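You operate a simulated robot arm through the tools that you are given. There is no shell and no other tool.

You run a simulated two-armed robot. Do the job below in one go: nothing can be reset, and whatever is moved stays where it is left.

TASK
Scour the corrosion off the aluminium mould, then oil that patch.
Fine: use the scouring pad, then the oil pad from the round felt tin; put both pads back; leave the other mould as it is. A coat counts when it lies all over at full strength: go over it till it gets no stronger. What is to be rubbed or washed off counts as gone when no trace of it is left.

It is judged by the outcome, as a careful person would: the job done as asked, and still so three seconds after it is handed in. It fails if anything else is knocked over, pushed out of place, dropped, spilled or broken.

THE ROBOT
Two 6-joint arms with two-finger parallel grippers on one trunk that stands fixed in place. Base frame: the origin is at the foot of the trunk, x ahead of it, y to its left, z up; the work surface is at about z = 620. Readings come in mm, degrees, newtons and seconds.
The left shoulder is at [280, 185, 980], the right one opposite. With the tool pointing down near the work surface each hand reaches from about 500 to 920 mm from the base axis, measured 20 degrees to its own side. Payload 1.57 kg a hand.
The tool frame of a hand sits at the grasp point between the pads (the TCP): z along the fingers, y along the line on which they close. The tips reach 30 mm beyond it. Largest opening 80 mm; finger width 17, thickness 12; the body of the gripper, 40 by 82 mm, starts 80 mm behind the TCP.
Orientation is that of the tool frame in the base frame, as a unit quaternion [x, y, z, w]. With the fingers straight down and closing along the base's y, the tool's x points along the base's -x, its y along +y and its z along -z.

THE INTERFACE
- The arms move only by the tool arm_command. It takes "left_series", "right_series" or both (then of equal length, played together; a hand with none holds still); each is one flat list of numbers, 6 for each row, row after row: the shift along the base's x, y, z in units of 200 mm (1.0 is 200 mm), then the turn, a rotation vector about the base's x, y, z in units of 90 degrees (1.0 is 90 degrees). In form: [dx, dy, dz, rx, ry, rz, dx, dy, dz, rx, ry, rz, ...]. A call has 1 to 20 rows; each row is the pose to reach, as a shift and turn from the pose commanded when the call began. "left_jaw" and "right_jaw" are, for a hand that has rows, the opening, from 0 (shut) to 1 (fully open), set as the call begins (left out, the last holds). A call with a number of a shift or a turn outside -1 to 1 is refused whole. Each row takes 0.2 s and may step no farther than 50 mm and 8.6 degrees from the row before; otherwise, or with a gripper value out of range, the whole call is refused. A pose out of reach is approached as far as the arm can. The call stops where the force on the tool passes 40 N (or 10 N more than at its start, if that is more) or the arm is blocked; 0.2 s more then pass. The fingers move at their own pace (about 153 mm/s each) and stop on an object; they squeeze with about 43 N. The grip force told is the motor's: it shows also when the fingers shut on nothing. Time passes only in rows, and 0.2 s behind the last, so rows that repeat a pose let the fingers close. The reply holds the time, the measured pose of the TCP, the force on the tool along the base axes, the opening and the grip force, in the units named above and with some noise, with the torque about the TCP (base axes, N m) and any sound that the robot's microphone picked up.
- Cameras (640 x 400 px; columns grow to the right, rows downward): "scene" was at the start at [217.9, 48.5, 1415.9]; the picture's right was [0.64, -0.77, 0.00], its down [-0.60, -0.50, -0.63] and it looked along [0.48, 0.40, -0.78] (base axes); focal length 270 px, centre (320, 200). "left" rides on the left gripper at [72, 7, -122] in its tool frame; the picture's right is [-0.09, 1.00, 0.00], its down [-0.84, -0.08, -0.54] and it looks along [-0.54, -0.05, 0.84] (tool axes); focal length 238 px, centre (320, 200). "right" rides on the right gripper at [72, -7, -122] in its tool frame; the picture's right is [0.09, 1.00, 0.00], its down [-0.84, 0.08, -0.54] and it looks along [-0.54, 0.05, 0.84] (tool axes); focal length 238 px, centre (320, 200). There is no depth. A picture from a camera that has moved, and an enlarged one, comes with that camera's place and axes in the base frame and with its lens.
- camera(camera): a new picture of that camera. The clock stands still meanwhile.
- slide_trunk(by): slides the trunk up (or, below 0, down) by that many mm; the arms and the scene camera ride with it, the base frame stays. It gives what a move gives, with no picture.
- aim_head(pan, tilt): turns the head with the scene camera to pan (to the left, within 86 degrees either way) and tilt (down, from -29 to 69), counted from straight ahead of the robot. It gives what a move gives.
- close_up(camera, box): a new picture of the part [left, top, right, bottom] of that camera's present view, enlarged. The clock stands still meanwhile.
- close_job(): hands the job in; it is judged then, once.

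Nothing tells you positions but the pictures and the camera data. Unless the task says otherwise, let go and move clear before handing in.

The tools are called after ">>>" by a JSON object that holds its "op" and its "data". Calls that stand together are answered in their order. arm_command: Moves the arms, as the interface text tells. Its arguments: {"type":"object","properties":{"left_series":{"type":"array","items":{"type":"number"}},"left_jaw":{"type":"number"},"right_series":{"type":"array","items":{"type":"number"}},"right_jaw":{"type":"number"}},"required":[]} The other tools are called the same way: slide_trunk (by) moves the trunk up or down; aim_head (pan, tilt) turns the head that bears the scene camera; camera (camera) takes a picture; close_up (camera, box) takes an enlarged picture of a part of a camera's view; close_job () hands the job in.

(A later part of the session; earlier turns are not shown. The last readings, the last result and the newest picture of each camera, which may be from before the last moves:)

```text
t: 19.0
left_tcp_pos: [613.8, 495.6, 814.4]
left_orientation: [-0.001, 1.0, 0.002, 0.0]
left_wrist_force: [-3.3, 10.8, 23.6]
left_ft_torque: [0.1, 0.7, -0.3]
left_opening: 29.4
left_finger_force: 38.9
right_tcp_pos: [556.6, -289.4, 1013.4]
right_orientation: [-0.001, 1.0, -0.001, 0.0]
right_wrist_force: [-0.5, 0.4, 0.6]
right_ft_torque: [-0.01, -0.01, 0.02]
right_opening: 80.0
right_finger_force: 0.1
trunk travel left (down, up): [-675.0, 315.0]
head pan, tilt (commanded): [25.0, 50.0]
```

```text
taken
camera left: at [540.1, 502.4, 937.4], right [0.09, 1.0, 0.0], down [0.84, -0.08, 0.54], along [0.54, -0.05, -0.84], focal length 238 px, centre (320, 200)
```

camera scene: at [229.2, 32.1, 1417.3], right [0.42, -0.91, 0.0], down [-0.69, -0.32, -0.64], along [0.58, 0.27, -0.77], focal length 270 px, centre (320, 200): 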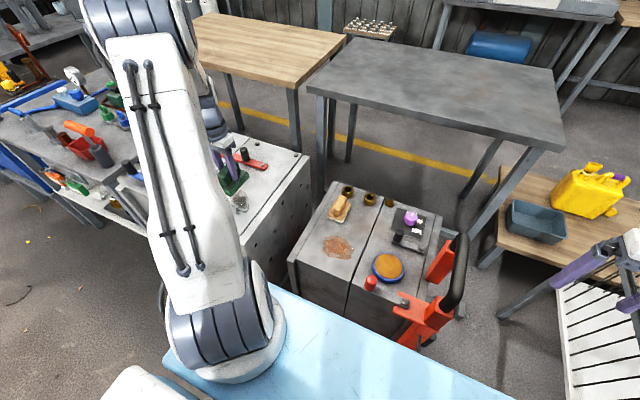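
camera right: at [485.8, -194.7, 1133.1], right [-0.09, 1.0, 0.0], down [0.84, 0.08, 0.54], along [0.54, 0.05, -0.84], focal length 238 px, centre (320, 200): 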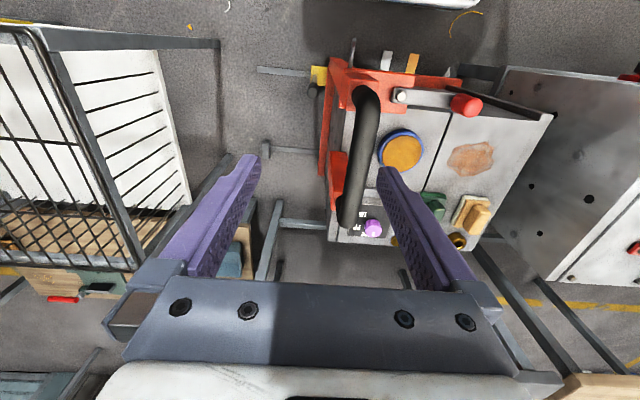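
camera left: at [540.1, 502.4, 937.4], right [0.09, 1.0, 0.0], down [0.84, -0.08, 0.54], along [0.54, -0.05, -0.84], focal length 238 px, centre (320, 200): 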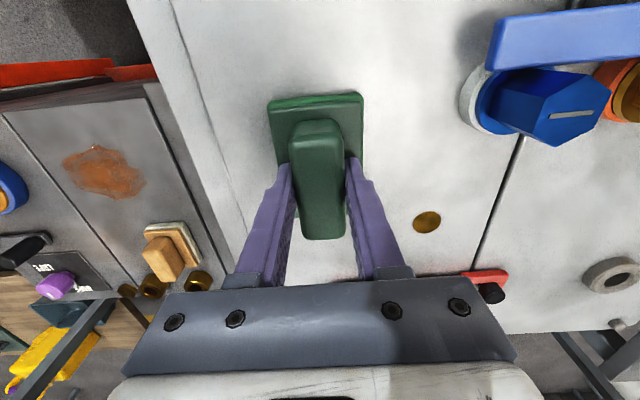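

>>> {"op": "arm_command", "data": {"left_series": [0, 0, 0.05, 0, 0, 0, 0, 0, 0.25, 0, 0, 0, 0, -0.2, 0.4, 0, 0, 0, 0, -0.4, 0.4, 0, 0, 0, -0.1, -0.5, 0.4, 0, 0, 0]}}

>>> {"op": "camera", "data": {"camera": "left"}}

>>> {"op": "close_up", "data": {"camera": "left", "box": [340, 60, 540, 200]}}

>>> {"op": "close_up", "data": {"camera": "scene", "box": [190, 110, 310, 230]}}

```text
t: 20.2
left_tcp_pos: [592.4, 393.9, 893.4]
left_orientation: [-0.001, 1.0, 0.0, 0.0]
left_wrist_force: [-0.5, 0.9, -1.0]
left_ft_torque: [-0.03, 0.01, -0.01]
left_opening: 29.7
left_finger_force: 38.9
right_tcp_pos: [558.6, -288.9, 1012.6]
right_orientation: [-0.001, 1.0, 0.0, 0.001]
right_wrist_force: [-0.2, -0.4, -0.2]
right_ft_torque: [0.0, 0.01, 0.0]
right_opening: 79.9
right_finger_force: 0.1
trunk travel left (down, up): [-675.0, 315.0]
head pan, tilt (commanded): [25.0, 50.0]
```

```text
taken
camera left: at [519.9, 400.3, 1016.5], right [0.09, 1.0, 0.0], down [0.84, -0.08, 0.54], along [0.54, -0.05, -0.84], focal length 238 px, centre (320, 200)
```

left: 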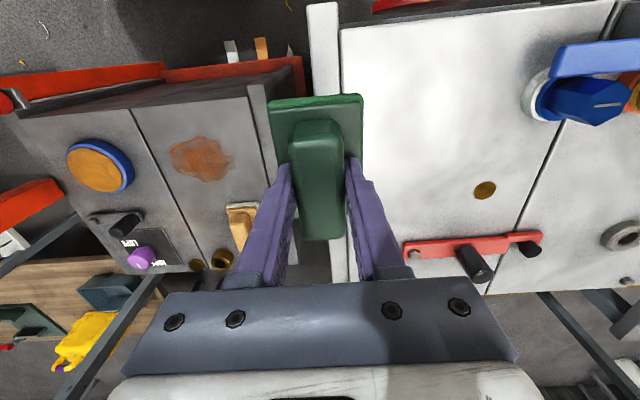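

```text
2.86 times, centred on (440, 130) of left
camera zoom: at [519.9, 400.3, 1016.5], right [0.09, 1.0, 0.0], down [0.84, -0.08, 0.54], along [0.54, -0.05, -0.84], focal length 681 px, centre (-23, 400)
```

zoom: 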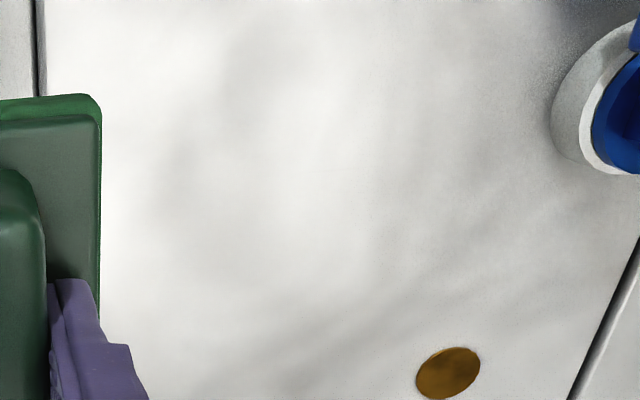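

```text
3.33 times, centred on (250, 170) of scene
camera zoom: at [229.4, 32.5, 1417.2], right [0.42, -0.91, 0.0], down [-0.69, -0.32, -0.64], along [0.58, 0.27, -0.77], focal length 899 px, centre (553, 300)
```

zoom: 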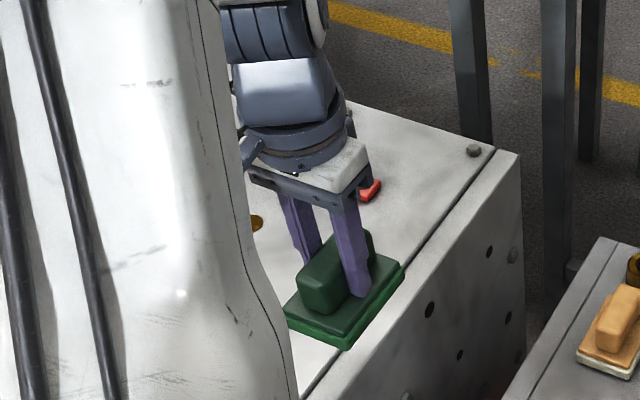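

>>> {"op": "close_up", "data": {"camera": "left", "box": [370, 80, 470, 150]}}

>>> {"op": "close_up", "data": {"camera": "left", "box": [420, 110, 520, 180]}}

```text
5.71 times, centred on (420, 115) of left
camera zoom: at [519.9, 400.3, 1016.5], right [0.09, 1.0, 0.0], down [0.84, -0.08, 0.54], along [0.54, -0.05, -0.84], focal length 1362 px, centre (-251, 686)
```

zoom: 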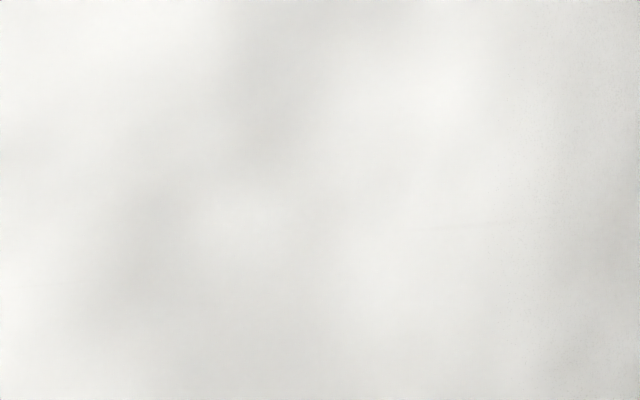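

```text
5.71 times, centred on (470, 145) of left
camera zoom: at [519.9, 400.3, 1016.5], right [0.09, 1.0, 0.0], down [0.84, -0.08, 0.54], along [0.54, -0.05, -0.84], focal length 1362 px, centre (-537, 514)
```

zoom: 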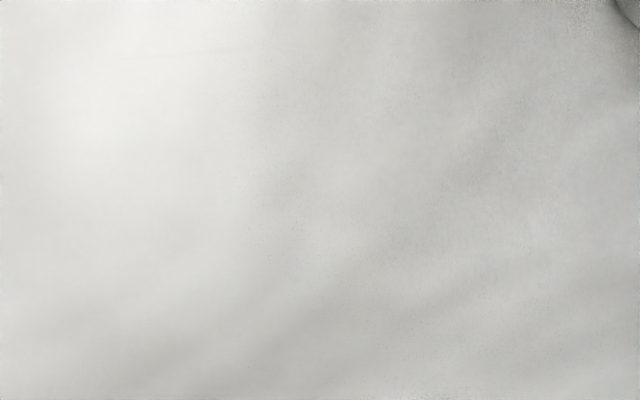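

The patch looks clean. I'll give it one more pass with a slightly wider sweep so no trace is left, then put the pad back.

>>> {"op": "arm_command", "data": {"left_series": [0.05, 0.2, 0, 0, 0, 0, 0.1, 0.4, 0, 0, 0, 0, 0.1, 0.5, -0.1, 0, 0, 0, 0.1, 0.5, -0.25, 0, 0, 0, 0.1, 0.5, -0.35, 0, 0, 0, 0.1, 0.5, -0.385, 0, 0, 0, 0.1, 0.5, -0.395, 0, 0, 0]}}

>>> {"op": "arm_command", "data": {"left_series": [-0.08, -0.075, 0, 0, 0, 0, -0.08, -0.15, 0, 0, 0, 0, -0.08, -0.075, 0, 0, 0, 0, -0.08, 0, 0, 0, 0, 0, -0.08, 0.075, 0, 0, 0, 0, -0.08, 0.14, 0, 0, 0, 0, 0, 0.14, 0, 0, 0, 0, 0.08, 0.14, 0, 0, 0, 0, 0.08, 0.06, 0, 0, 0, 0, 0.08, -0.02, 0, 0, 0, 0, 0.08, -0.09, 0, 0, 0, 0, 0.08, -0.15, 0, 0, 0, 0, 0, -0.15, 0, 0, 0, 0, 0, -0.075, 0, 0, 0, 0, 0, 0, 0, 0, 0, 0, 0, 0.075, 0, 0, 0, 0, 0, 0.14, 0, 0, 0, 0, 0, 0.06, 0, 0, 0, 0, 0, 0, 0, 0, 0, 0, 0, 0, 0.05, 0, 0, 0]}}

```text
t: 21.8
left_tcp_pos: [613.2, 495.9, 815.0]
left_orientation: [0.0, 1.0, -0.001, 0.0]
left_wrist_force: [-0.6, -0.4, 3.6]
left_ft_torque: [-0.02, -0.11, -0.04]
left_opening: 29.5
left_finger_force: 39.4
right_tcp_pos: [557.1, -288.0, 1012.0]
right_orientation: [-0.002, 1.0, 0.0, 0.0]
right_wrist_force: [0.2, 0.4, -0.2]
right_ft_torque: [0.03, -0.03, 0.01]
right_opening: 80.4
right_finger_force: 0.0
trunk travel left (down, up): [-675.0, 315.0]
head pan, tilt (commanded): [25.0, 50.0]
```

```text
t: 26.0
left_tcp_pos: [613.1, 494.6, 824.9]
left_orientation: [0.0, 1.0, 0.0, -0.001]
left_wrist_force: [-0.8, 0.1, -0.2]
left_ft_torque: [0.0, -0.01, 0.02]
left_opening: 29.5
left_finger_force: 39.1
right_tcp_pos: [557.6, -288.7, 1011.5]
right_orientation: [-0.001, 1.0, 0.0, 0.0]
right_wrist_force: [-0.4, -0.6, 0.2]
right_ft_torque: [0.03, 0.03, -0.02]
right_opening: 80.0
right_finger_force: 0.0
trunk travel left (down, up): [-675.0, 315.0]
head pan, tilt (commanded): [25.0, 50.0]
```

Now I'll carry the scouring pad back the way it came, to its pickup spot at TCP (810, 116).

>>> {"op": "arm_command", "data": {"left_series": [0, 0, 0.2, 0, 0, 0, 0, 0, 0.4, 0, 0, 0, 0.1, -0.19, 0.45, 0, 0, 0, 0.2, -0.38, 0.45, 0, 0, 0, 0.3, -0.57, 0.45, 0, 0, 0, 0.4, -0.76, 0.45, 0, 0, 0, 0.49, -0.945, 0.45, 0, 0, 0]}}

>>> {"op": "arm_command", "data": {"left_series": [0.1, -0.19, -0.04, 0, 0, 0, 0.2, -0.38, -0.08, 0, 0, 0, 0.3, -0.57, -0.12, 0, 0, 0, 0.4, -0.76, -0.16, 0, 0, 0, 0.49, -0.95, -0.2, 0, 0, 0, 0.49, -0.95, -0.2, 0, 0, 0]}}

>>> {"op": "camera", "data": {"camera": "left"}}

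>>> {"op": "close_up", "data": {"camera": "scene", "box": [170, 90, 310, 230]}}

```text
t: 27.6
left_tcp_pos: [711.0, 304.9, 914.5]
left_orientation: [-0.001, 1.0, 0.0, -0.001]
left_wrist_force: [-0.4, -0.6, -0.9]
left_ft_torque: [-0.02, 0.0, 0.0]
left_opening: 29.7
left_finger_force: 39.3
right_tcp_pos: [557.7, -288.0, 1012.2]
right_orientation: [-0.001, 1.0, 0.0, -0.001]
right_wrist_force: [-0.5, 0.3, 1.1]
right_ft_torque: [0.0, 0.01, -0.02]
right_opening: 80.0
right_finger_force: 0.1
trunk travel left (down, up): [-675.0, 315.0]
head pan, tilt (commanded): [25.0, 50.0]
```

```text
t: 29.0
left_tcp_pos: [811.1, 115.1, 876.0]
left_orientation: [-0.001, 1.0, 0.0, -0.001]
left_wrist_force: [-0.7, -0.2, -1.8]
left_ft_torque: [0.02, 0.0, -0.02]
left_opening: 29.6
left_finger_force: 39.5
right_tcp_pos: [557.5, -287.7, 1012.7]
right_orientation: [0.0, 1.0, 0.0, 0.0]
right_wrist_force: [0.8, 0.5, 0.5]
right_ft_torque: [0.0, 0.02, -0.01]
right_opening: 80.0
right_finger_force: 0.1
trunk travel left (down, up): [-675.0, 315.0]
head pan, tilt (commanded): [25.0, 50.0]
```

```text
taken
camera left: at [737.1, 122.1, 997.4], right [0.09, 1.0, 0.0], down [0.84, -0.08, 0.54], along [0.54, -0.05, -0.84], focal length 238 px, centre (320, 200)
```

left: 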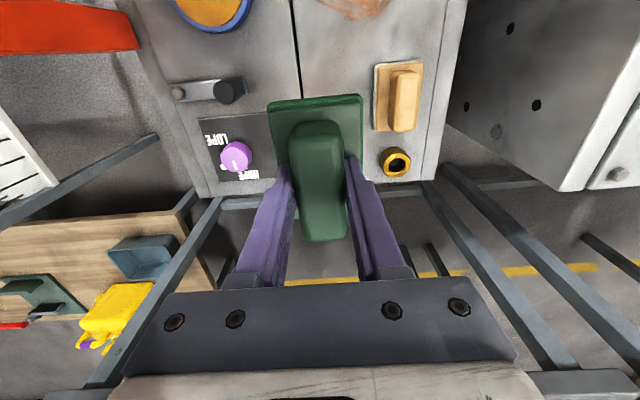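

```text
2.86 times, centred on (240, 160) of scene
camera zoom: at [229.4, 32.3, 1417.2], right [0.42, -0.91, 0.0], down [-0.69, -0.32, -0.64], along [0.58, 0.27, -0.77], focal length 771 px, centre (549, 314)
```

zoom: 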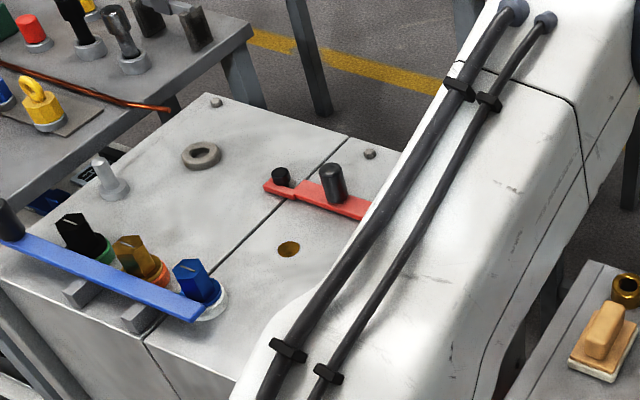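

>>> {"op": "arm_command", "data": {"left_series": [0, 0, -0.2, 0, 0, 0, 0, 0, -0.4, 0, 0, 0, 0, 0, -0.6, 0, 0, 0, 0, 0, -0.8, 0, 0, 0, 0, 0, -0.92, 0, 0, 0, 0, 0, -0.97, 0, 0, 0, 0, 0, -0.985, 0, 0, 0, 0, 0, -0.993, 0, 0, 0]}}

>>> {"op": "camera", "data": {"camera": "left"}}

```text
t: 30.8
left_tcp_pos: [811.0, 115.7, 675.8]
left_orientation: [0.001, 1.0, 0.0, 0.0]
left_wrist_force: [0.4, 1.4, -1.1]
left_ft_torque: [0.01, 0.0, -0.01]
left_opening: 29.6
left_finger_force: 38.6
right_tcp_pos: [556.0, -288.9, 1012.1]
right_orientation: [0.0, 1.0, 0.0, 0.0]
right_wrist_force: [-0.6, -0.2, 0.2]
right_ft_torque: [0.01, 0.02, 0.02]
right_opening: 80.0
right_finger_force: 0.1
trunk travel left (down, up): [-675.0, 315.0]
head pan, tilt (commanded): [25.0, 50.0]
```

```text
taken
camera left: at [737.1, 122.9, 798.9], right [0.09, 1.0, 0.0], down [0.84, -0.08, 0.54], along [0.54, -0.05, -0.84], focal length 238 px, centre (320, 200)
```

left: 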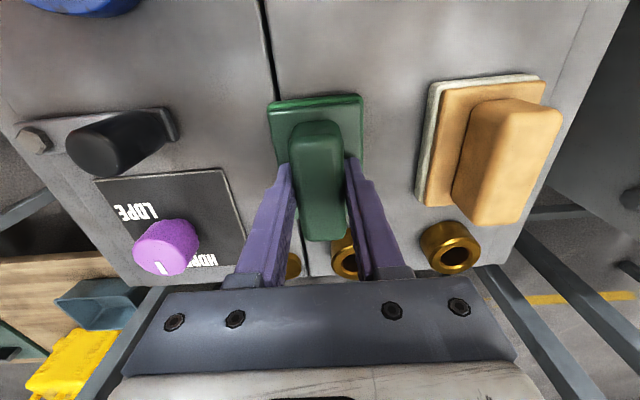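

Almost down, with no contact yet. I'll lower another millimetre or two until it touches.

>>> {"op": "arm_command", "data": {"left_series": [0, 0, -0.005, 0, 0, 0, 0, 0, -0.009, 0, 0, 0]}}

```text
t: 31.4
left_tcp_pos: [809.4, 116.0, 674.9]
left_orientation: [0.0, 1.0, 0.0, 0.0]
left_wrist_force: [-1.2, -0.3, 0.0]
left_ft_torque: [0.0, -0.05, 0.0]
left_opening: 29.6
left_finger_force: 38.9
right_tcp_pos: [557.2, -287.3, 1012.7]
right_orientation: [0.0, 1.0, 0.0, 0.0]
right_wrist_force: [0.7, 0.2, -0.2]
right_ft_torque: [-0.01, -0.02, -0.03]
right_opening: 80.1
right_finger_force: 0.0
trunk travel left (down, up): [-675.0, 315.0]
head pan, tilt (commanded): [25.0, 50.0]
```

>>> {"op": "arm_command", "data": {"left_series": [0, 0, -0.003, 0, 0, 0, 0, 0, -0.003, 0, 0, 0]}}

>>> {"op": "arm_command", "data": {"left_series": [0, 0, 0, 0, 0, 0, 0, 0, 0, 0, 0, 0, 0, 0, 0, 0, 0, 0], "left_jaw": 0.62}}

>>> {"op": "arm_command", "data": {"left_series": [0, 0, 0.1, 0, 0, 0, 0, 0, 0.25, 0, 0, 0, 0, 0, 0.45, 0, 0, 0, 0, 0, 0.65, 0, 0, 0]}}

>>> {"op": "camera", "data": {"camera": "left"}}

>>> {"op": "close_up", "data": {"camera": "scene", "box": [320, 150, 440, 250]}}

```text
t: 32.0
left_tcp_pos: [809.2, 116.1, 675.0]
left_orientation: [-0.001, 1.0, 0.0, -0.001]
left_wrist_force: [-2.2, 1.0, 6.2]
left_ft_torque: [0.04, 0.05, -0.02]
left_opening: 29.5
left_finger_force: 38.7
right_tcp_pos: [558.4, -288.9, 1012.9]
right_orientation: [-0.001, 1.0, 0.0, 0.0]
right_wrist_force: [-0.6, -0.3, -0.2]
right_ft_torque: [0.02, 0.02, 0.03]
right_opening: 79.9
right_finger_force: 0.1
trunk travel left (down, up): [-675.0, 315.0]
head pan, tilt (commanded): [25.0, 50.0]
```

```text
t: 32.8
left_tcp_pos: [810.1, 115.5, 673.5]
left_orientation: [0.0, 1.0, -0.001, 0.0]
left_wrist_force: [0.2, -0.3, 0.0]
left_ft_torque: [0.02, 0.03, 0.01]
left_opening: 49.5
left_finger_force: 0.2
right_tcp_pos: [557.8, -289.2, 1012.2]
right_orientation: [0.0, 1.0, 0.0, 0.0]
right_wrist_force: [1.1, 0.9, -0.1]
right_ft_torque: [0.03, 0.02, 0.0]
right_opening: 79.8
right_finger_force: 0.1
trunk travel left (down, up): [-675.0, 315.0]
head pan, tilt (commanded): [25.0, 50.0]
```

```text
t: 33.8
left_tcp_pos: [811.0, 116.7, 806.0]
left_orientation: [0.001, 1.0, 0.0, 0.0]
left_wrist_force: [-0.2, -0.4, 0.0]
left_ft_torque: [-0.04, 0.0, -0.01]
left_opening: 49.5
left_finger_force: 0.0
right_tcp_pos: [557.6, -287.3, 1011.6]
right_orientation: [0.0, 1.0, 0.0, 0.0]
right_wrist_force: [1.0, -0.3, -0.5]
right_ft_torque: [0.0, 0.03, 0.01]
right_opening: 80.1
right_finger_force: 0.0
trunk travel left (down, up): [-675.0, 315.0]
head pan, tilt (commanded): [25.0, 50.0]
```

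```text
taken
camera left: at [737.1, 122.4, 927.4], right [0.09, 1.0, 0.0], down [0.84, -0.08, 0.54], along [0.54, -0.05, -0.84], focal length 238 px, centre (320, 200)
```

left: 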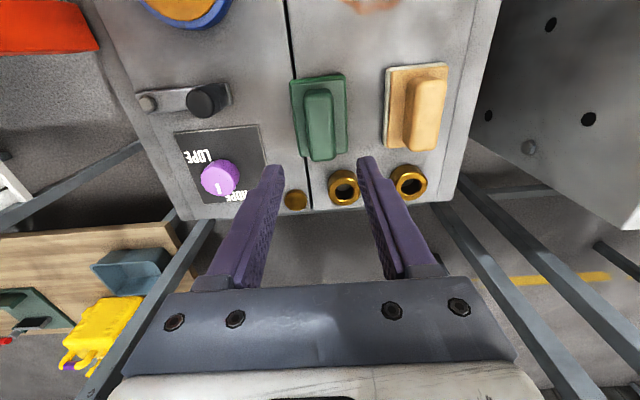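

```text
4.00 times, centred on (380, 200) of scene
camera zoom: at [229.4, 32.4, 1417.1], right [0.42, -0.91, 0.0], down [-0.69, -0.32, -0.64], along [0.58, 0.27, -0.77], focal length 1079 px, centre (80, 200)
```

zoom: 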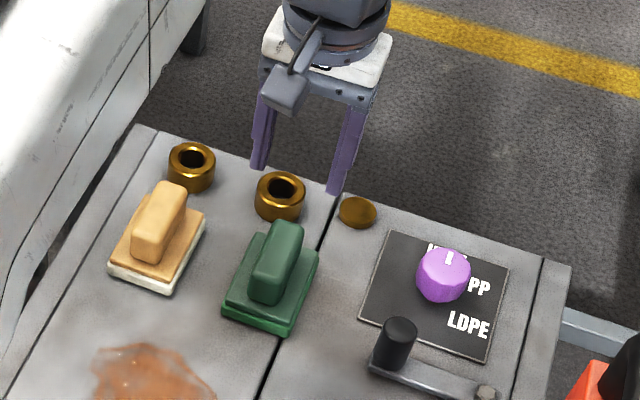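

The green pad is back exactly where it was. Next I'll hover over the tan oil pad to line up on its handle.

>>> {"op": "arm_command", "data": {"left_series": [0, 0.2, 0, 0, 0, 0, 0, 0.4, 0, 0, 0, 0, 0, 0.555, -0.1, 0, 0, 0]}}

>>> {"op": "close_up", "data": {"camera": "left", "box": [230, 50, 390, 190]}}

>>> {"op": "close_up", "data": {"camera": "scene", "box": [320, 150, 440, 250]}}

```text
t: 34.6
left_tcp_pos: [810.6, 226.6, 784.5]
left_orientation: [0.002, 1.0, 0.0, 0.0]
left_wrist_force: [0.1, -0.4, 0.3]
left_ft_torque: [0.01, -0.04, 0.02]
left_opening: 49.7
left_finger_force: 0.1
right_tcp_pos: [558.2, -288.4, 1013.6]
right_orientation: [0.0, 1.0, 0.0, -0.001]
right_wrist_force: [-1.0, -0.8, -0.3]
right_ft_torque: [0.03, 0.02, 0.0]
right_opening: 80.0
right_finger_force: 0.0
trunk travel left (down, up): [-675.0, 315.0]
head pan, tilt (commanded): [25.0, 50.0]
```

```text
2.86 times, centred on (310, 120) of left
camera zoom: at [737.2, 234.0, 906.6], right [0.09, 1.0, 0.0], down [0.84, -0.08, 0.54], along [0.54, -0.05, -0.84], focal length 681 px, centre (349, 429)
```

zoom: 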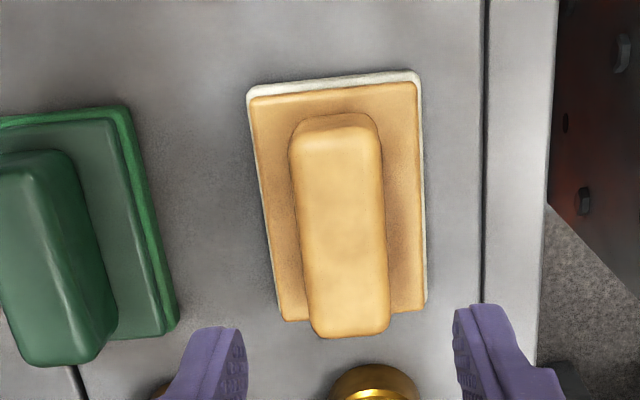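

```text
4.00 times, centred on (380, 200) of scene
camera zoom: at [229.0, 32.2, 1417.3], right [0.42, -0.91, 0.0], down [-0.69, -0.32, -0.64], along [0.58, 0.27, -0.77], focal length 1079 px, centre (80, 200)
```

zoom: 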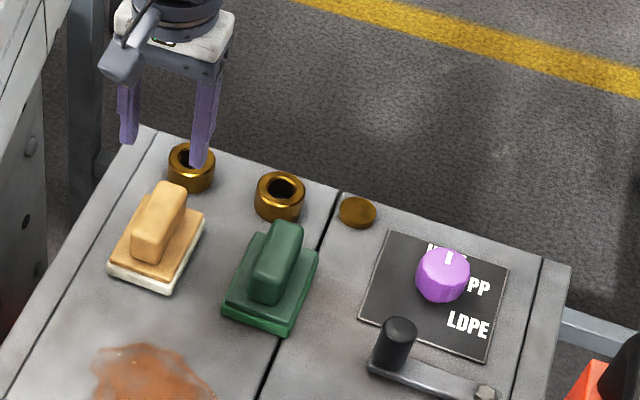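

>>> {"op": "arm_command", "data": {"left_series": [0, 0, -0.15, 0, 0, 0, 0, 0, -0.3, 0, 0, 0, 0, 0, -0.4, 0, 0, 0, 0, 0, -0.48, 0, 0, 0, 0, 0, -0.545, 0, 0, 0]}}

>>> {"op": "camera", "data": {"camera": "left"}}

```text
t: 35.8
left_tcp_pos: [809.8, 226.9, 674.1]
left_orientation: [-0.001, 1.0, -0.001, 0.0]
left_wrist_force: [-0.2, 0.2, 0.5]
left_ft_torque: [-0.01, 0.02, -0.04]
left_opening: 49.6
left_finger_force: 0.0
right_tcp_pos: [557.7, -288.8, 1012.1]
right_orientation: [0.0, 1.0, 0.0, 0.0]
right_wrist_force: [-0.6, -0.2, -0.1]
right_ft_torque: [-0.01, -0.01, -0.01]
right_opening: 80.1
right_finger_force: 0.0
trunk travel left (down, up): [-675.0, 315.0]
head pan, tilt (commanded): [25.0, 50.0]
```

```text
taken
camera left: at [737.0, 233.7, 797.2], right [0.09, 1.0, 0.0], down [0.84, -0.08, 0.54], along [0.54, -0.05, -0.84], focal length 238 px, centre (320, 200)
```

left: 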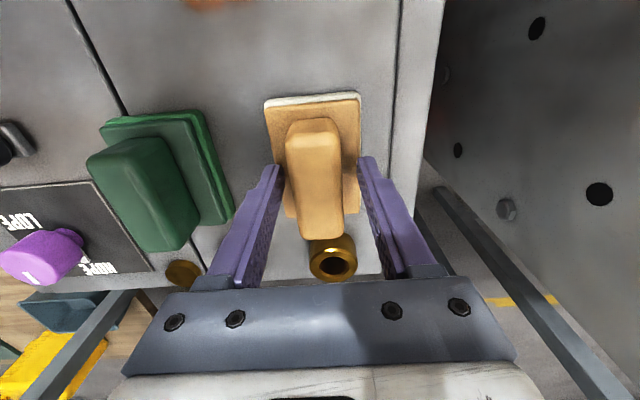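

>>> {"op": "arm_command", "data": {"left_series": [0, -0.005, 0, 0, 0, 0, 0, -0.005, 0, 0, 0, 0]}}

>>> {"op": "arm_command", "data": {"left_series": [0, 0, 0, 0, 0, 0, 0, 0, 0, 0, 0, 0, 0, 0, 0, 0, 0, 0], "left_jaw": 0}}

>>> {"op": "camera", "data": {"camera": "left"}}

>>> {"op": "close_up", "data": {"camera": "scene", "box": [320, 150, 440, 250]}}

```text
t: 36.4
left_tcp_pos: [808.9, 226.2, 675.3]
left_orientation: [0.0, 1.0, 0.0, 0.0]
left_wrist_force: [0.7, 0.4, -0.6]
left_ft_torque: [0.0, -0.02, -0.02]
left_opening: 49.7
left_finger_force: 0.1
right_tcp_pos: [557.2, -288.4, 1011.9]
right_orientation: [0.0, 1.0, 0.0, -0.001]
right_wrist_force: [0.6, -0.4, -0.2]
right_ft_torque: [0.02, 0.0, 0.0]
right_opening: 79.9
right_finger_force: 0.0
trunk travel left (down, up): [-675.0, 315.0]
head pan, tilt (commanded): [25.0, 50.0]
```

```text
t: 37.2
left_tcp_pos: [809.1, 226.4, 674.4]
left_orientation: [0.0, 1.0, 0.0, 0.001]
left_wrist_force: [0.1, -1.2, -0.3]
left_ft_torque: [0.02, 0.0, 0.0]
left_opening: 29.3
left_finger_force: 39.0
right_tcp_pos: [558.1, -289.4, 1012.4]
right_orientation: [0.0, 1.0, 0.0, 0.001]
right_wrist_force: [0.4, 0.3, -0.1]
right_ft_torque: [-0.03, -0.01, -0.01]
right_opening: 79.6
right_finger_force: 0.1
trunk travel left (down, up): [-675.0, 315.0]
head pan, tilt (commanded): [25.0, 50.0]
```

```text
taken
camera left: at [736.7, 232.7, 797.5], right [0.09, 1.0, 0.0], down [0.84, -0.08, 0.54], along [0.54, -0.05, -0.84], focal length 238 px, centre (320, 200)
```

left: 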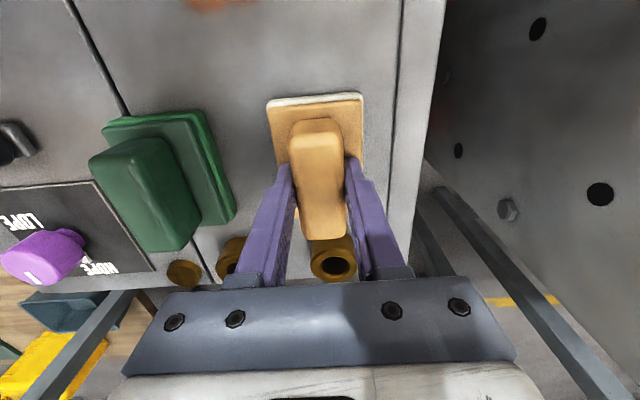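

```text
4.00 times, centred on (380, 200) of scene
camera zoom: at [229.2, 32.4, 1417.2], right [0.42, -0.91, 0.0], down [-0.69, -0.32, -0.64], along [0.58, 0.27, -0.77], focal length 1079 px, centre (80, 200)
```

zoom: 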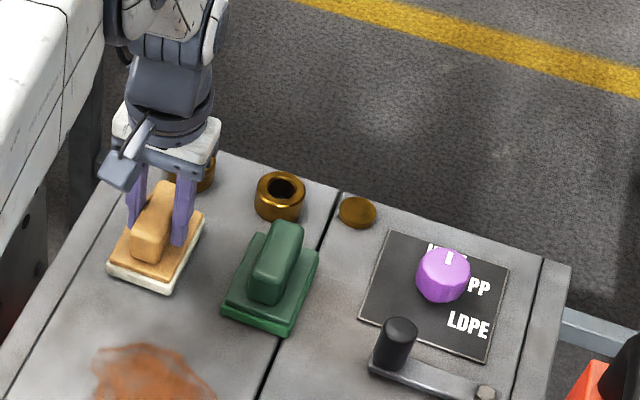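

The oil pad is gripped at TCP (809.5, 226, 674.5). The tin is at about (662, -2.5) with its felt at z ≈ 640. I'll lift the pad and carry it over, above the other items.

>>> {"op": "arm_command", "data": {"left_series": [0, 0, 0.05, 0, 0, 0, 0, 0, 0.2, 0, 0, 0, 0, 0, 0.4, 0, 0, 0, 0, 0, 0.6, 0, 0, 0, 0, 0, 0.8, 0, 0, 0]}}

>>> {"op": "arm_command", "data": {"left_series": [-0.12, -0.19, 0, 0, 0, 0, -0.24, -0.38, 0, 0, 0, 0, -0.36, -0.57, 0, 0, 0, 0, -0.48, -0.76, 0, 0, 0, 0, -0.6, -0.95, 0, 0, 0, 0]}}

>>> {"op": "camera", "data": {"camera": "left"}}

>>> {"op": "camera", "data": {"camera": "scene"}}

```text
t: 38.4
left_tcp_pos: [810.1, 225.5, 834.4]
left_orientation: [0.0, 1.0, 0.0, 0.0]
left_wrist_force: [0.3, -0.3, -1.0]
left_ft_torque: [0.01, 0.04, 0.0]
left_opening: 29.3
left_finger_force: 39.3
right_tcp_pos: [558.0, -287.5, 1013.1]
right_orientation: [-0.001, 1.0, 0.0, 0.0]
right_wrist_force: [0.8, -0.4, -0.8]
right_ft_torque: [-0.03, 0.02, 0.02]
right_opening: 79.8
right_finger_force: 0.0
trunk travel left (down, up): [-675.0, 315.0]
head pan, tilt (commanded): [25.0, 50.0]
```

```text
t: 39.6
left_tcp_pos: [689.4, 36.3, 835.8]
left_orientation: [-0.001, 1.0, 0.0, 0.0]
left_wrist_force: [-0.3, 1.1, -1.3]
left_ft_torque: [-0.02, 0.01, 0.01]
left_opening: 29.6
left_finger_force: 39.1
right_tcp_pos: [557.9, -287.5, 1011.8]
right_orientation: [-0.001, 1.0, 0.001, 0.0]
right_wrist_force: [0.4, -0.2, 0.2]
right_ft_torque: [-0.03, -0.02, -0.02]
right_opening: 79.9
right_finger_force: 0.1
trunk travel left (down, up): [-675.0, 315.0]
head pan, tilt (commanded): [25.0, 50.0]
```

```text
taken
camera left: at [617.1, 42.3, 957.3], right [0.09, 1.0, 0.0], down [0.84, -0.08, 0.54], along [0.54, -0.05, -0.84], focal length 238 px, centre (320, 200)
```

left: 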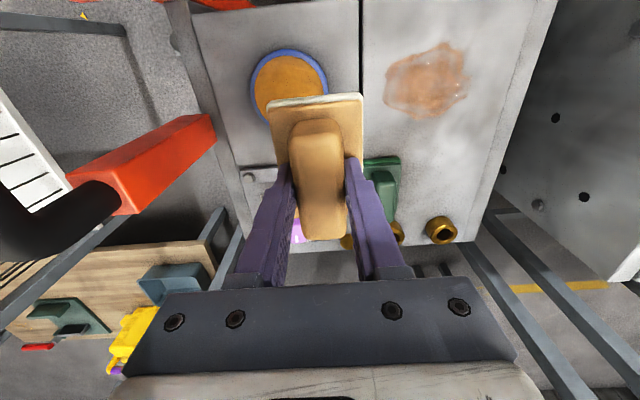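

```text
taken
camera scene: at [229.4, 32.7, 1417.2], right [0.42, -0.91, 0.0], down [-0.69, -0.32, -0.64], along [0.58, 0.27, -0.77], focal length 270 px, centre (320, 200)
```

scene: 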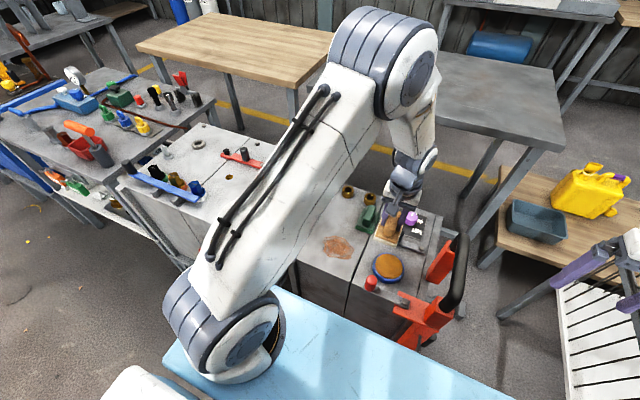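

>>> {"op": "arm_command", "data": {"left_series": [-0.07, -0.095, 0, 0, 0, 0, -0.139, -0.19, 0, 0, 0, 0, -0.139, -0.19, -0.15, 0, 0, 0, -0.139, -0.19, -0.3, 0, 0, 0, -0.139, -0.19, -0.45, 0, 0, 0]}}

>>> {"op": "camera", "data": {"camera": "left"}}

>>> {"op": "close_up", "data": {"camera": "scene", "box": [320, 190, 460, 310]}}

>>> {"op": "close_up", "data": {"camera": "right", "box": [380, 40, 600, 240]}}

```text
t: 40.8
left_tcp_pos: [662.1, -2.1, 745.3]
left_orientation: [-0.001, 1.0, 0.0, 0.0]
left_wrist_force: [0.0, 0.5, -1.8]
left_ft_torque: [-0.01, -0.02, 0.01]
left_opening: 29.7
left_finger_force: 38.9
right_tcp_pos: [557.9, -287.2, 1012.8]
right_orientation: [0.0, 1.0, 0.0, 0.001]
right_wrist_force: [1.0, -0.1, 0.1]
right_ft_torque: [0.03, 0.0, -0.02]
right_opening: 80.0
right_finger_force: 0.1
trunk travel left (down, up): [-675.0, 315.0]
head pan, tilt (commanded): [25.0, 50.0]
```

```text
taken
camera left: at [589.5, 4.3, 867.5], right [0.09, 1.0, 0.0], down [0.84, -0.08, 0.54], along [0.54, -0.05, -0.84], focal length 238 px, centre (320, 200)
```

left: 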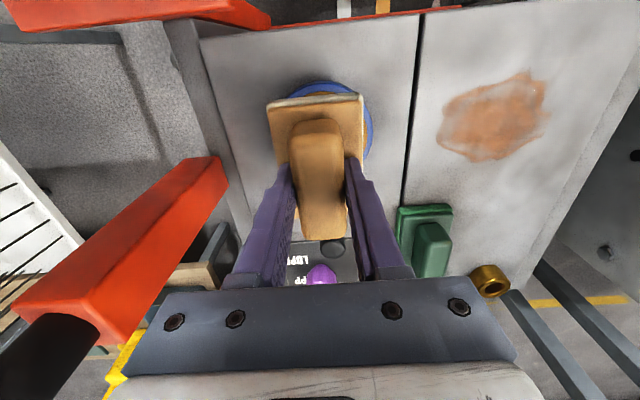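

```text
3.33 times, centred on (390, 250) of scene
camera zoom: at [229.1, 32.4, 1417.3], right [0.42, -0.91, 0.0], down [-0.69, -0.32, -0.64], along [0.58, 0.27, -0.77], focal length 899 px, centre (87, 33)
```

zoom: 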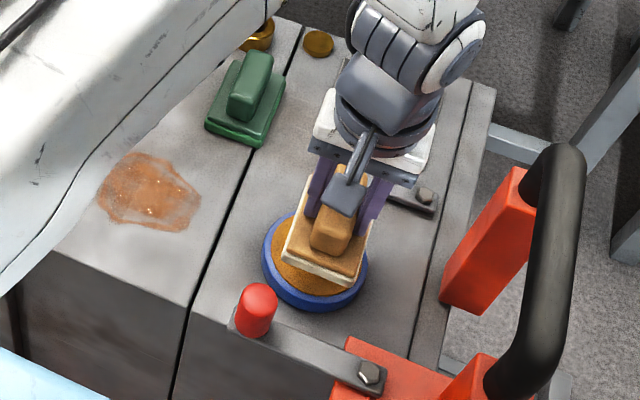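

```text
2.00 times, centred on (490, 140) of right
camera zoom: at [485.7, -295.4, 1134.6], right [-0.09, 1.0, 0.0], down [0.84, 0.08, 0.54], along [0.54, 0.05, -0.84], focal length 477 px, centre (-20, 320)
```

zoom: 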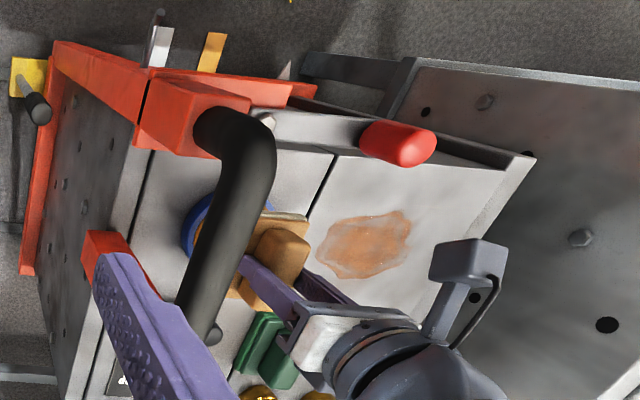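

>>> {"op": "arm_command", "data": {"left_series": [0, 0.008, -0.1, 0, 0, 0, 0, 0.008, -0.16, 0, 0, 0, 0, 0.008, -0.2, 0, 0, 0]}}

>>> {"op": "camera", "data": {"camera": "left"}}

>>> {"op": "close_up", "data": {"camera": "scene", "box": [360, 220, 440, 290]}}

```text
t: 41.6
left_tcp_pos: [662.9, -1.7, 704.5]
left_orientation: [0.0, 1.0, 0.0, 0.0]
left_wrist_force: [0.4, -0.1, -1.1]
left_ft_torque: [0.02, 0.04, 0.0]
left_opening: 29.4
left_finger_force: 39.1
right_tcp_pos: [557.4, -289.4, 1011.8]
right_orientation: [-0.001, 1.0, 0.0, 0.001]
right_wrist_force: [0.1, 0.7, 0.2]
right_ft_torque: [0.01, 0.01, 0.02]
right_opening: 79.8
right_finger_force: 0.1
trunk travel left (down, up): [-675.0, 315.0]
head pan, tilt (commanded): [25.0, 50.0]
```

```text
taken
camera left: at [589.7, 5.9, 827.2], right [0.09, 1.0, 0.0], down [0.84, -0.08, 0.54], along [0.54, -0.05, -0.84], focal length 238 px, centre (320, 200)
```

left: 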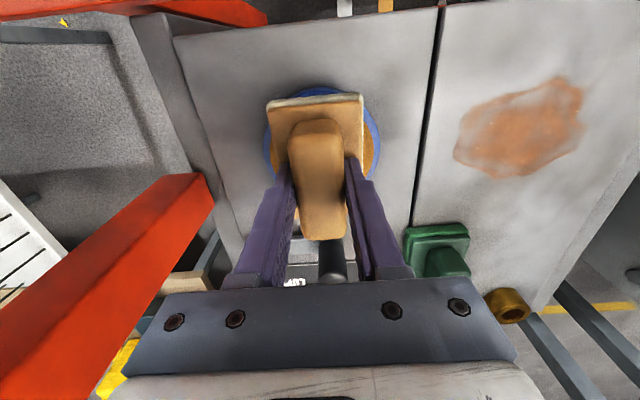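

```text
5.71 times, centred on (400, 255) of scene
camera zoom: at [229.2, 32.4, 1417.2], right [0.42, -0.91, 0.0], down [-0.69, -0.32, -0.64], along [0.58, 0.27, -0.77], focal length 1542 px, centre (-137, -114)
```

zoom: 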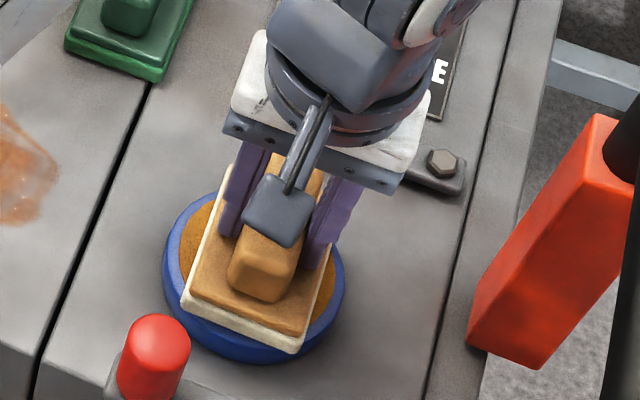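

>>> {"op": "arm_command", "data": {"left_series": [0, 0.005, -0.02, 0, 0, 0, 0, 0.005, -0.03, 0, 0, 0]}}

>>> {"op": "arm_command", "data": {"left_series": [0, 0, -0.005, 0, 0, 0, 0, 0, -0.01, 0, 0, 0]}}

```text
t: 42.2
left_tcp_pos: [663.0, -0.2, 702.9]
left_orientation: [0.0, 1.0, -0.001, 0.0]
left_wrist_force: [-6.3, 0.9, 25.7]
left_ft_torque: [0.1, 0.38, 0.01]
left_opening: 29.7
left_finger_force: 39.0
right_tcp_pos: [557.0, -288.8, 1012.9]
right_orientation: [0.0, 1.0, 0.0, 0.0]
right_wrist_force: [0.8, -0.9, 0.3]
right_ft_torque: [0.03, -0.02, -0.01]
right_opening: 79.9
right_finger_force: 0.0
trunk travel left (down, up): [-675.0, 315.0]
head pan, tilt (commanded): [25.0, 50.0]
stopped in row 2 (left hand): the force on the tool passed its limit at 41 N (the readings are from after the stop); the commanded pose is now the measured one
```

```text
t: 42.7
left_tcp_pos: [661.7, -0.3, 703.5]
left_orientation: [0.0, 1.0, -0.001, 0.001]
left_wrist_force: [-6.6, 1.4, 21.2]
left_ft_torque: [0.07, 0.2, 0.03]
left_opening: 29.4
left_finger_force: 39.2
right_tcp_pos: [555.9, -286.9, 1011.9]
right_orientation: [-0.001, 1.0, 0.0, 0.0]
right_wrist_force: [-0.2, 0.0, 1.4]
right_ft_torque: [0.04, -0.03, 0.01]
right_opening: 80.1
right_finger_force: 0.1
trunk travel left (down, up): [-675.0, 315.0]
head pan, tilt (commanded): [25.0, 50.0]
stopped in row 2 (left hand): the force on the tool passed its limit at 42 N (the readings are from after the stop); the commanded pose is now the measured one
```

Contact came sooner than I expected: the felt top is at z ≈ 648. The pad has been pressed well into it, so I'll ease off and check both pad and tin.

>>> {"op": "arm_command", "data": {"left_series": [0, 0, 0.01, 0, 0, 0, 0, 0, 0.1, 0, 0, 0, 0, 0, 0.25, 0, 0, 0]}}

>>> {"op": "camera", "data": {"camera": "left"}}

>>> {"op": "close_up", "data": {"camera": "scene", "box": [350, 210, 450, 300]}}

>>> {"op": "close_up", "data": {"camera": "right", "box": [440, 90, 560, 240]}}

```text
t: 43.5
left_tcp_pos: [662.6, -1.5, 750.0]
left_orientation: [0.0, 1.0, -0.001, 0.001]
left_wrist_force: [0.6, 0.3, -1.3]
left_ft_torque: [0.01, 0.0, 0.03]
left_opening: 29.5
left_finger_force: 38.9
right_tcp_pos: [557.5, -288.1, 1011.1]
right_orientation: [-0.001, 1.0, 0.0, -0.001]
right_wrist_force: [0.9, 0.2, -0.1]
right_ft_torque: [-0.02, 0.01, 0.0]
right_opening: 79.7
right_finger_force: 0.1
trunk travel left (down, up): [-675.0, 315.0]
head pan, tilt (commanded): [25.0, 50.0]
```

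```text
taken
camera left: at [590.4, 6.1, 872.9], right [0.09, 1.0, 0.0], down [0.84, -0.08, 0.54], along [0.54, -0.05, -0.84], focal length 238 px, centre (320, 200)
```

left: 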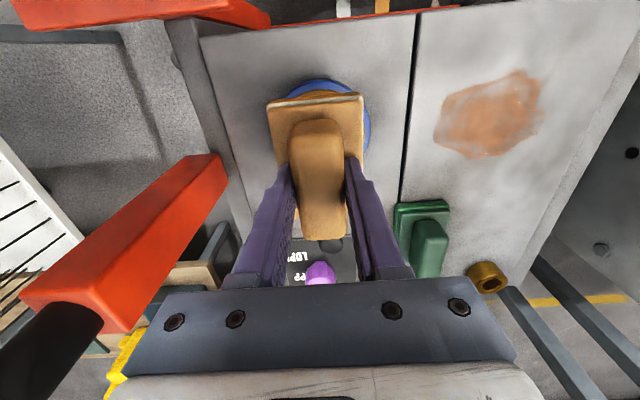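

```text
4.44 times, centred on (400, 255) of scene
camera zoom: at [229.5, 32.3, 1417.0], right [0.42, -0.91, 0.0], down [-0.69, -0.32, -0.64], along [0.58, 0.27, -0.77], focal length 1199 px, centre (-36, -44)
```

zoom: 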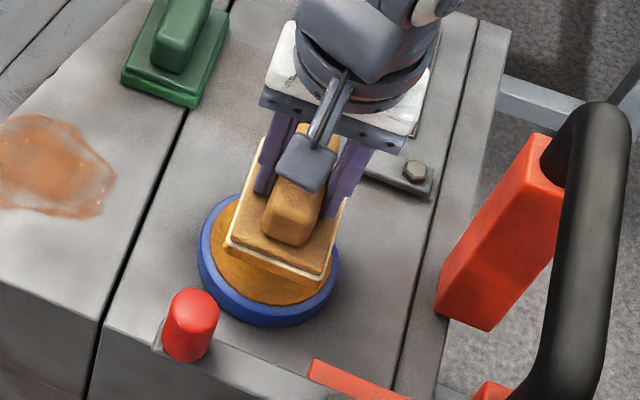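

```text
2.67 times, centred on (500, 165) of right
camera zoom: at [486.0, -295.6, 1134.3], right [-0.09, 1.0, 0.0], down [0.84, 0.08, 0.54], along [0.54, 0.05, -0.84], focal length 636 px, centre (-160, 293)
```

zoom: 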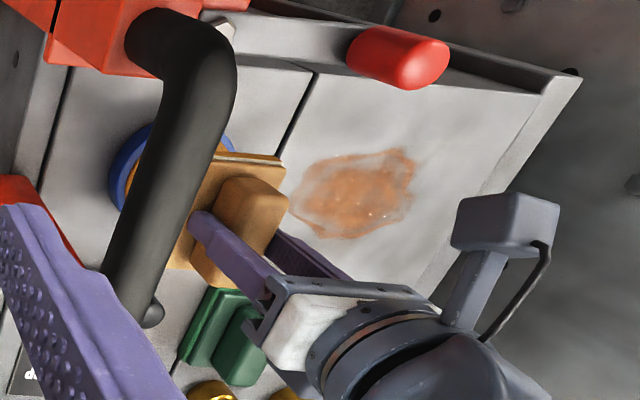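

>>> {"op": "arm_command", "data": {"left_series": [0, 0, 0.22, 0, 0, 0, 0, 0, 0.44, 0, 0, 0, 0, 0, 0.66, 0, 0, 0, 0, 0, 0.85, 0, 0, 0]}}

>>> {"op": "arm_command", "data": {"left_series": [-0.02, 0.22, 0, 0, 0, 0, -0.04, 0.44, 0, 0, 0, 0, -0.06, 0.66, 0, 0, 0, 0, -0.08, 0.88, 0, 0, 0, 0, -0.1, 1, 0, 0, 0, 0]}}

>>> {"op": "arm_command", "data": {"left_series": [-0.02, 0.22, 0, 0, 0, 0, -0.04, 0.44, 0, 0, 0, 0, -0.06, 0.66, 0, 0, 0, 0, -0.08, 0.88, 0, 0, 0, 0, -0.1, 1, 0, 0, 0, 0]}}

>>> {"op": "arm_command", "data": {"left_series": [-0.02, 0.22, 0, 0, 0, 0, -0.04, 0.48, 0, 0, 0, 0, -0.04, 0.48, -0.2, 0, 0, 0, -0.04, 0.48, -0.35, 0, 0, 0, -0.04, 0.48, -0.45, 0, 0, 0]}}

>>> {"op": "camera", "data": {"camera": "left"}}

>>> {"op": "close_up", "data": {"camera": "scene", "box": [350, 200, 450, 300]}}

```text
t: 44.5
left_tcp_pos: [664.7, -0.1, 922.3]
left_orientation: [-0.001, 1.0, 0.0, 0.001]
left_wrist_force: [1.1, 0.3, -1.0]
left_ft_torque: [-0.01, -0.01, -0.03]
left_opening: 29.4
left_finger_force: 38.9
right_tcp_pos: [556.8, -288.7, 1011.0]
right_orientation: [-0.001, 1.0, 0.0, -0.001]
right_wrist_force: [0.6, 0.1, -0.6]
right_ft_torque: [0.04, 0.01, -0.02]
right_opening: 80.0
right_finger_force: 0.1
trunk travel left (down, up): [-675.0, 315.0]
head pan, tilt (commanded): [25.0, 50.0]
```

```text
t: 45.7
left_tcp_pos: [642.5, 199.4, 920.2]
left_orientation: [0.0, 1.0, 0.0, 0.001]
left_wrist_force: [0.4, 0.3, -1.0]
left_ft_torque: [-0.02, 0.0, -0.02]
left_opening: 29.7
left_finger_force: 38.6
right_tcp_pos: [557.6, -286.3, 1012.8]
right_orientation: [-0.001, 1.0, 0.0, 0.0]
right_wrist_force: [0.4, -0.1, 0.3]
right_ft_torque: [0.02, -0.01, -0.03]
right_opening: 80.0
right_finger_force: 0.0
trunk travel left (down, up): [-675.0, 315.0]
head pan, tilt (commanded): [25.0, 50.0]
```

```text
t: 46.9
left_tcp_pos: [622.6, 399.7, 921.8]
left_orientation: [0.0, 1.0, -0.001, 0.0]
left_wrist_force: [-0.6, 0.0, -1.3]
left_ft_torque: [-0.01, 0.0, -0.01]
left_opening: 29.6
left_finger_force: 39.0
right_tcp_pos: [557.3, -288.8, 1011.8]
right_orientation: [-0.001, 1.0, 0.0, 0.0]
right_wrist_force: [-0.7, 0.0, 0.3]
right_ft_torque: [0.02, 0.01, 0.02]
right_opening: 79.8
right_finger_force: 0.1
trunk travel left (down, up): [-675.0, 315.0]
head pan, tilt (commanded): [25.0, 50.0]
```

```text
refused: row 2 steps farther than a row can; nothing moved
```

```text
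taken
camera left: at [549.8, 407.2, 1044.1], right [0.09, 1.0, 0.0], down [0.84, -0.08, 0.54], along [0.54, -0.05, -0.84], focal length 238 px, centre (320, 200)
```

left: 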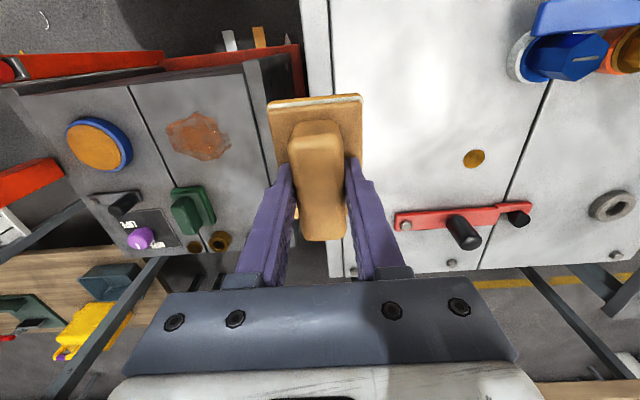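

```text
4.00 times, centred on (400, 250) of scene
camera zoom: at [229.2, 32.4, 1417.2], right [0.42, -0.91, 0.0], down [-0.69, -0.32, -0.64], along [0.58, 0.27, -0.77], focal length 1079 px, centre (0, 0)
```

zoom: 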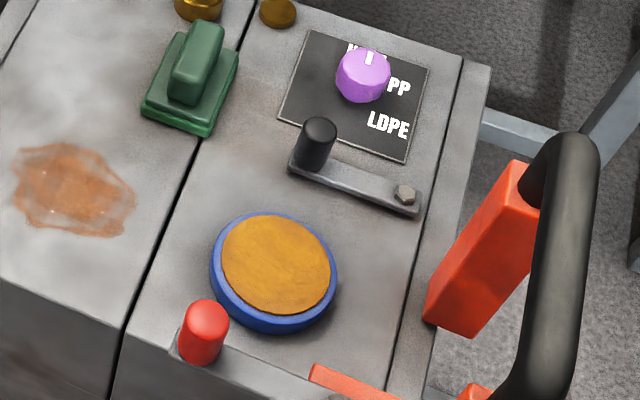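

>>> {"op": "arm_command", "data": {"left_series": [-0.02, 0.24, 0, 0, 0, 0, -0.044, 0.475, 0, 0, 0, 0, -0.044, 0.475, -0.2, 0, 0, 0, -0.044, 0.475, -0.35, 0, 0, 0, -0.044, 0.475, -0.45, 0, 0, 0, -0.044, 0.475, -0.49, 0, 0, 0]}}

```text
t: 48.3
left_tcp_pos: [613.8, 493.8, 822.9]
left_orientation: [0.0, 1.0, -0.001, 0.001]
left_wrist_force: [-0.1, 0.1, -0.8]
left_ft_torque: [-0.01, -0.01, 0.03]
left_opening: 29.5
left_finger_force: 38.8
right_tcp_pos: [557.7, -288.8, 1012.2]
right_orientation: [-0.001, 1.0, 0.0, 0.0]
right_wrist_force: [0.6, -0.1, 0.1]
right_ft_torque: [-0.01, 0.02, -0.01]
right_opening: 79.8
right_finger_force: 0.1
trunk travel left (down, up): [-675.0, 315.0]
head pan, tilt (commanded): [25.0, 50.0]
```

>>> {"op": "arm_command", "data": {"left_series": [0, 0, -0.01, 0, 0, 0, 0, 0, -0.02, 0, 0, 0, 0, 0, -0.028, 0, 0, 0]}}

```text
t: 49.1
left_tcp_pos: [614.2, 493.9, 818.4]
left_orientation: [0.0, 1.0, -0.001, 0.0]
left_wrist_force: [0.4, 0.4, -0.6]
left_ft_torque: [0.03, 0.0, 0.01]
left_opening: 29.2
left_finger_force: 39.1
right_tcp_pos: [557.6, -288.7, 1012.3]
right_orientation: [-0.001, 1.0, 0.0, 0.0]
right_wrist_force: [-0.6, -0.6, 0.1]
right_ft_torque: [0.02, -0.02, 0.01]
right_opening: 79.9
right_finger_force: 0.1
trunk travel left (down, up): [-675.0, 315.0]
head pan, tilt (commanded): [25.0, 50.0]
```

>>> {"op": "arm_command", "data": {"left_series": [0, 0, -0.007, 0, 0, 0, 0, 0, -0.013, 0, 0, 0]}}

```text
t: 49.7
left_tcp_pos: [614.2, 494.6, 814.7]
left_orientation: [0.0, 1.0, -0.001, 0.001]
left_wrist_force: [0.1, 0.7, -1.2]
left_ft_torque: [0.01, 0.0, 0.0]
left_opening: 29.8
left_finger_force: 38.9
right_tcp_pos: [557.4, -288.6, 1011.9]
right_orientation: [-0.001, 1.0, 0.0, 0.0]
right_wrist_force: [-0.2, 0.2, -0.2]
right_ft_torque: [0.0, 0.03, -0.01]
right_opening: 80.0
right_finger_force: 0.0
trunk travel left (down, up): [-675.0, 315.0]
head pan, tilt (commanded): [25.0, 50.0]
```

>>> {"op": "arm_command", "data": {"left_series": [0, 0, -0.005, 0, 0, 0, 0, 0, -0.008, 0, 0, 0]}}

```text
t: 50.3
left_tcp_pos: [614.0, 494.6, 814.4]
left_orientation: [0.0, 1.0, 0.0, 0.002]
left_wrist_force: [-4.3, -2.7, 12.4]
left_ft_torque: [0.03, -0.07, 0.02]
left_opening: 29.5
left_finger_force: 39.6
right_tcp_pos: [557.5, -288.6, 1012.4]
right_orientation: [-0.001, 1.0, 0.001, 0.0]
right_wrist_force: [0.0, 0.2, -0.3]
right_ft_torque: [0.0, 0.01, 0.01]
right_opening: 79.9
right_finger_force: 0.0
trunk travel left (down, up): [-675.0, 315.0]
head pan, tilt (commanded): [25.0, 50.0]
```

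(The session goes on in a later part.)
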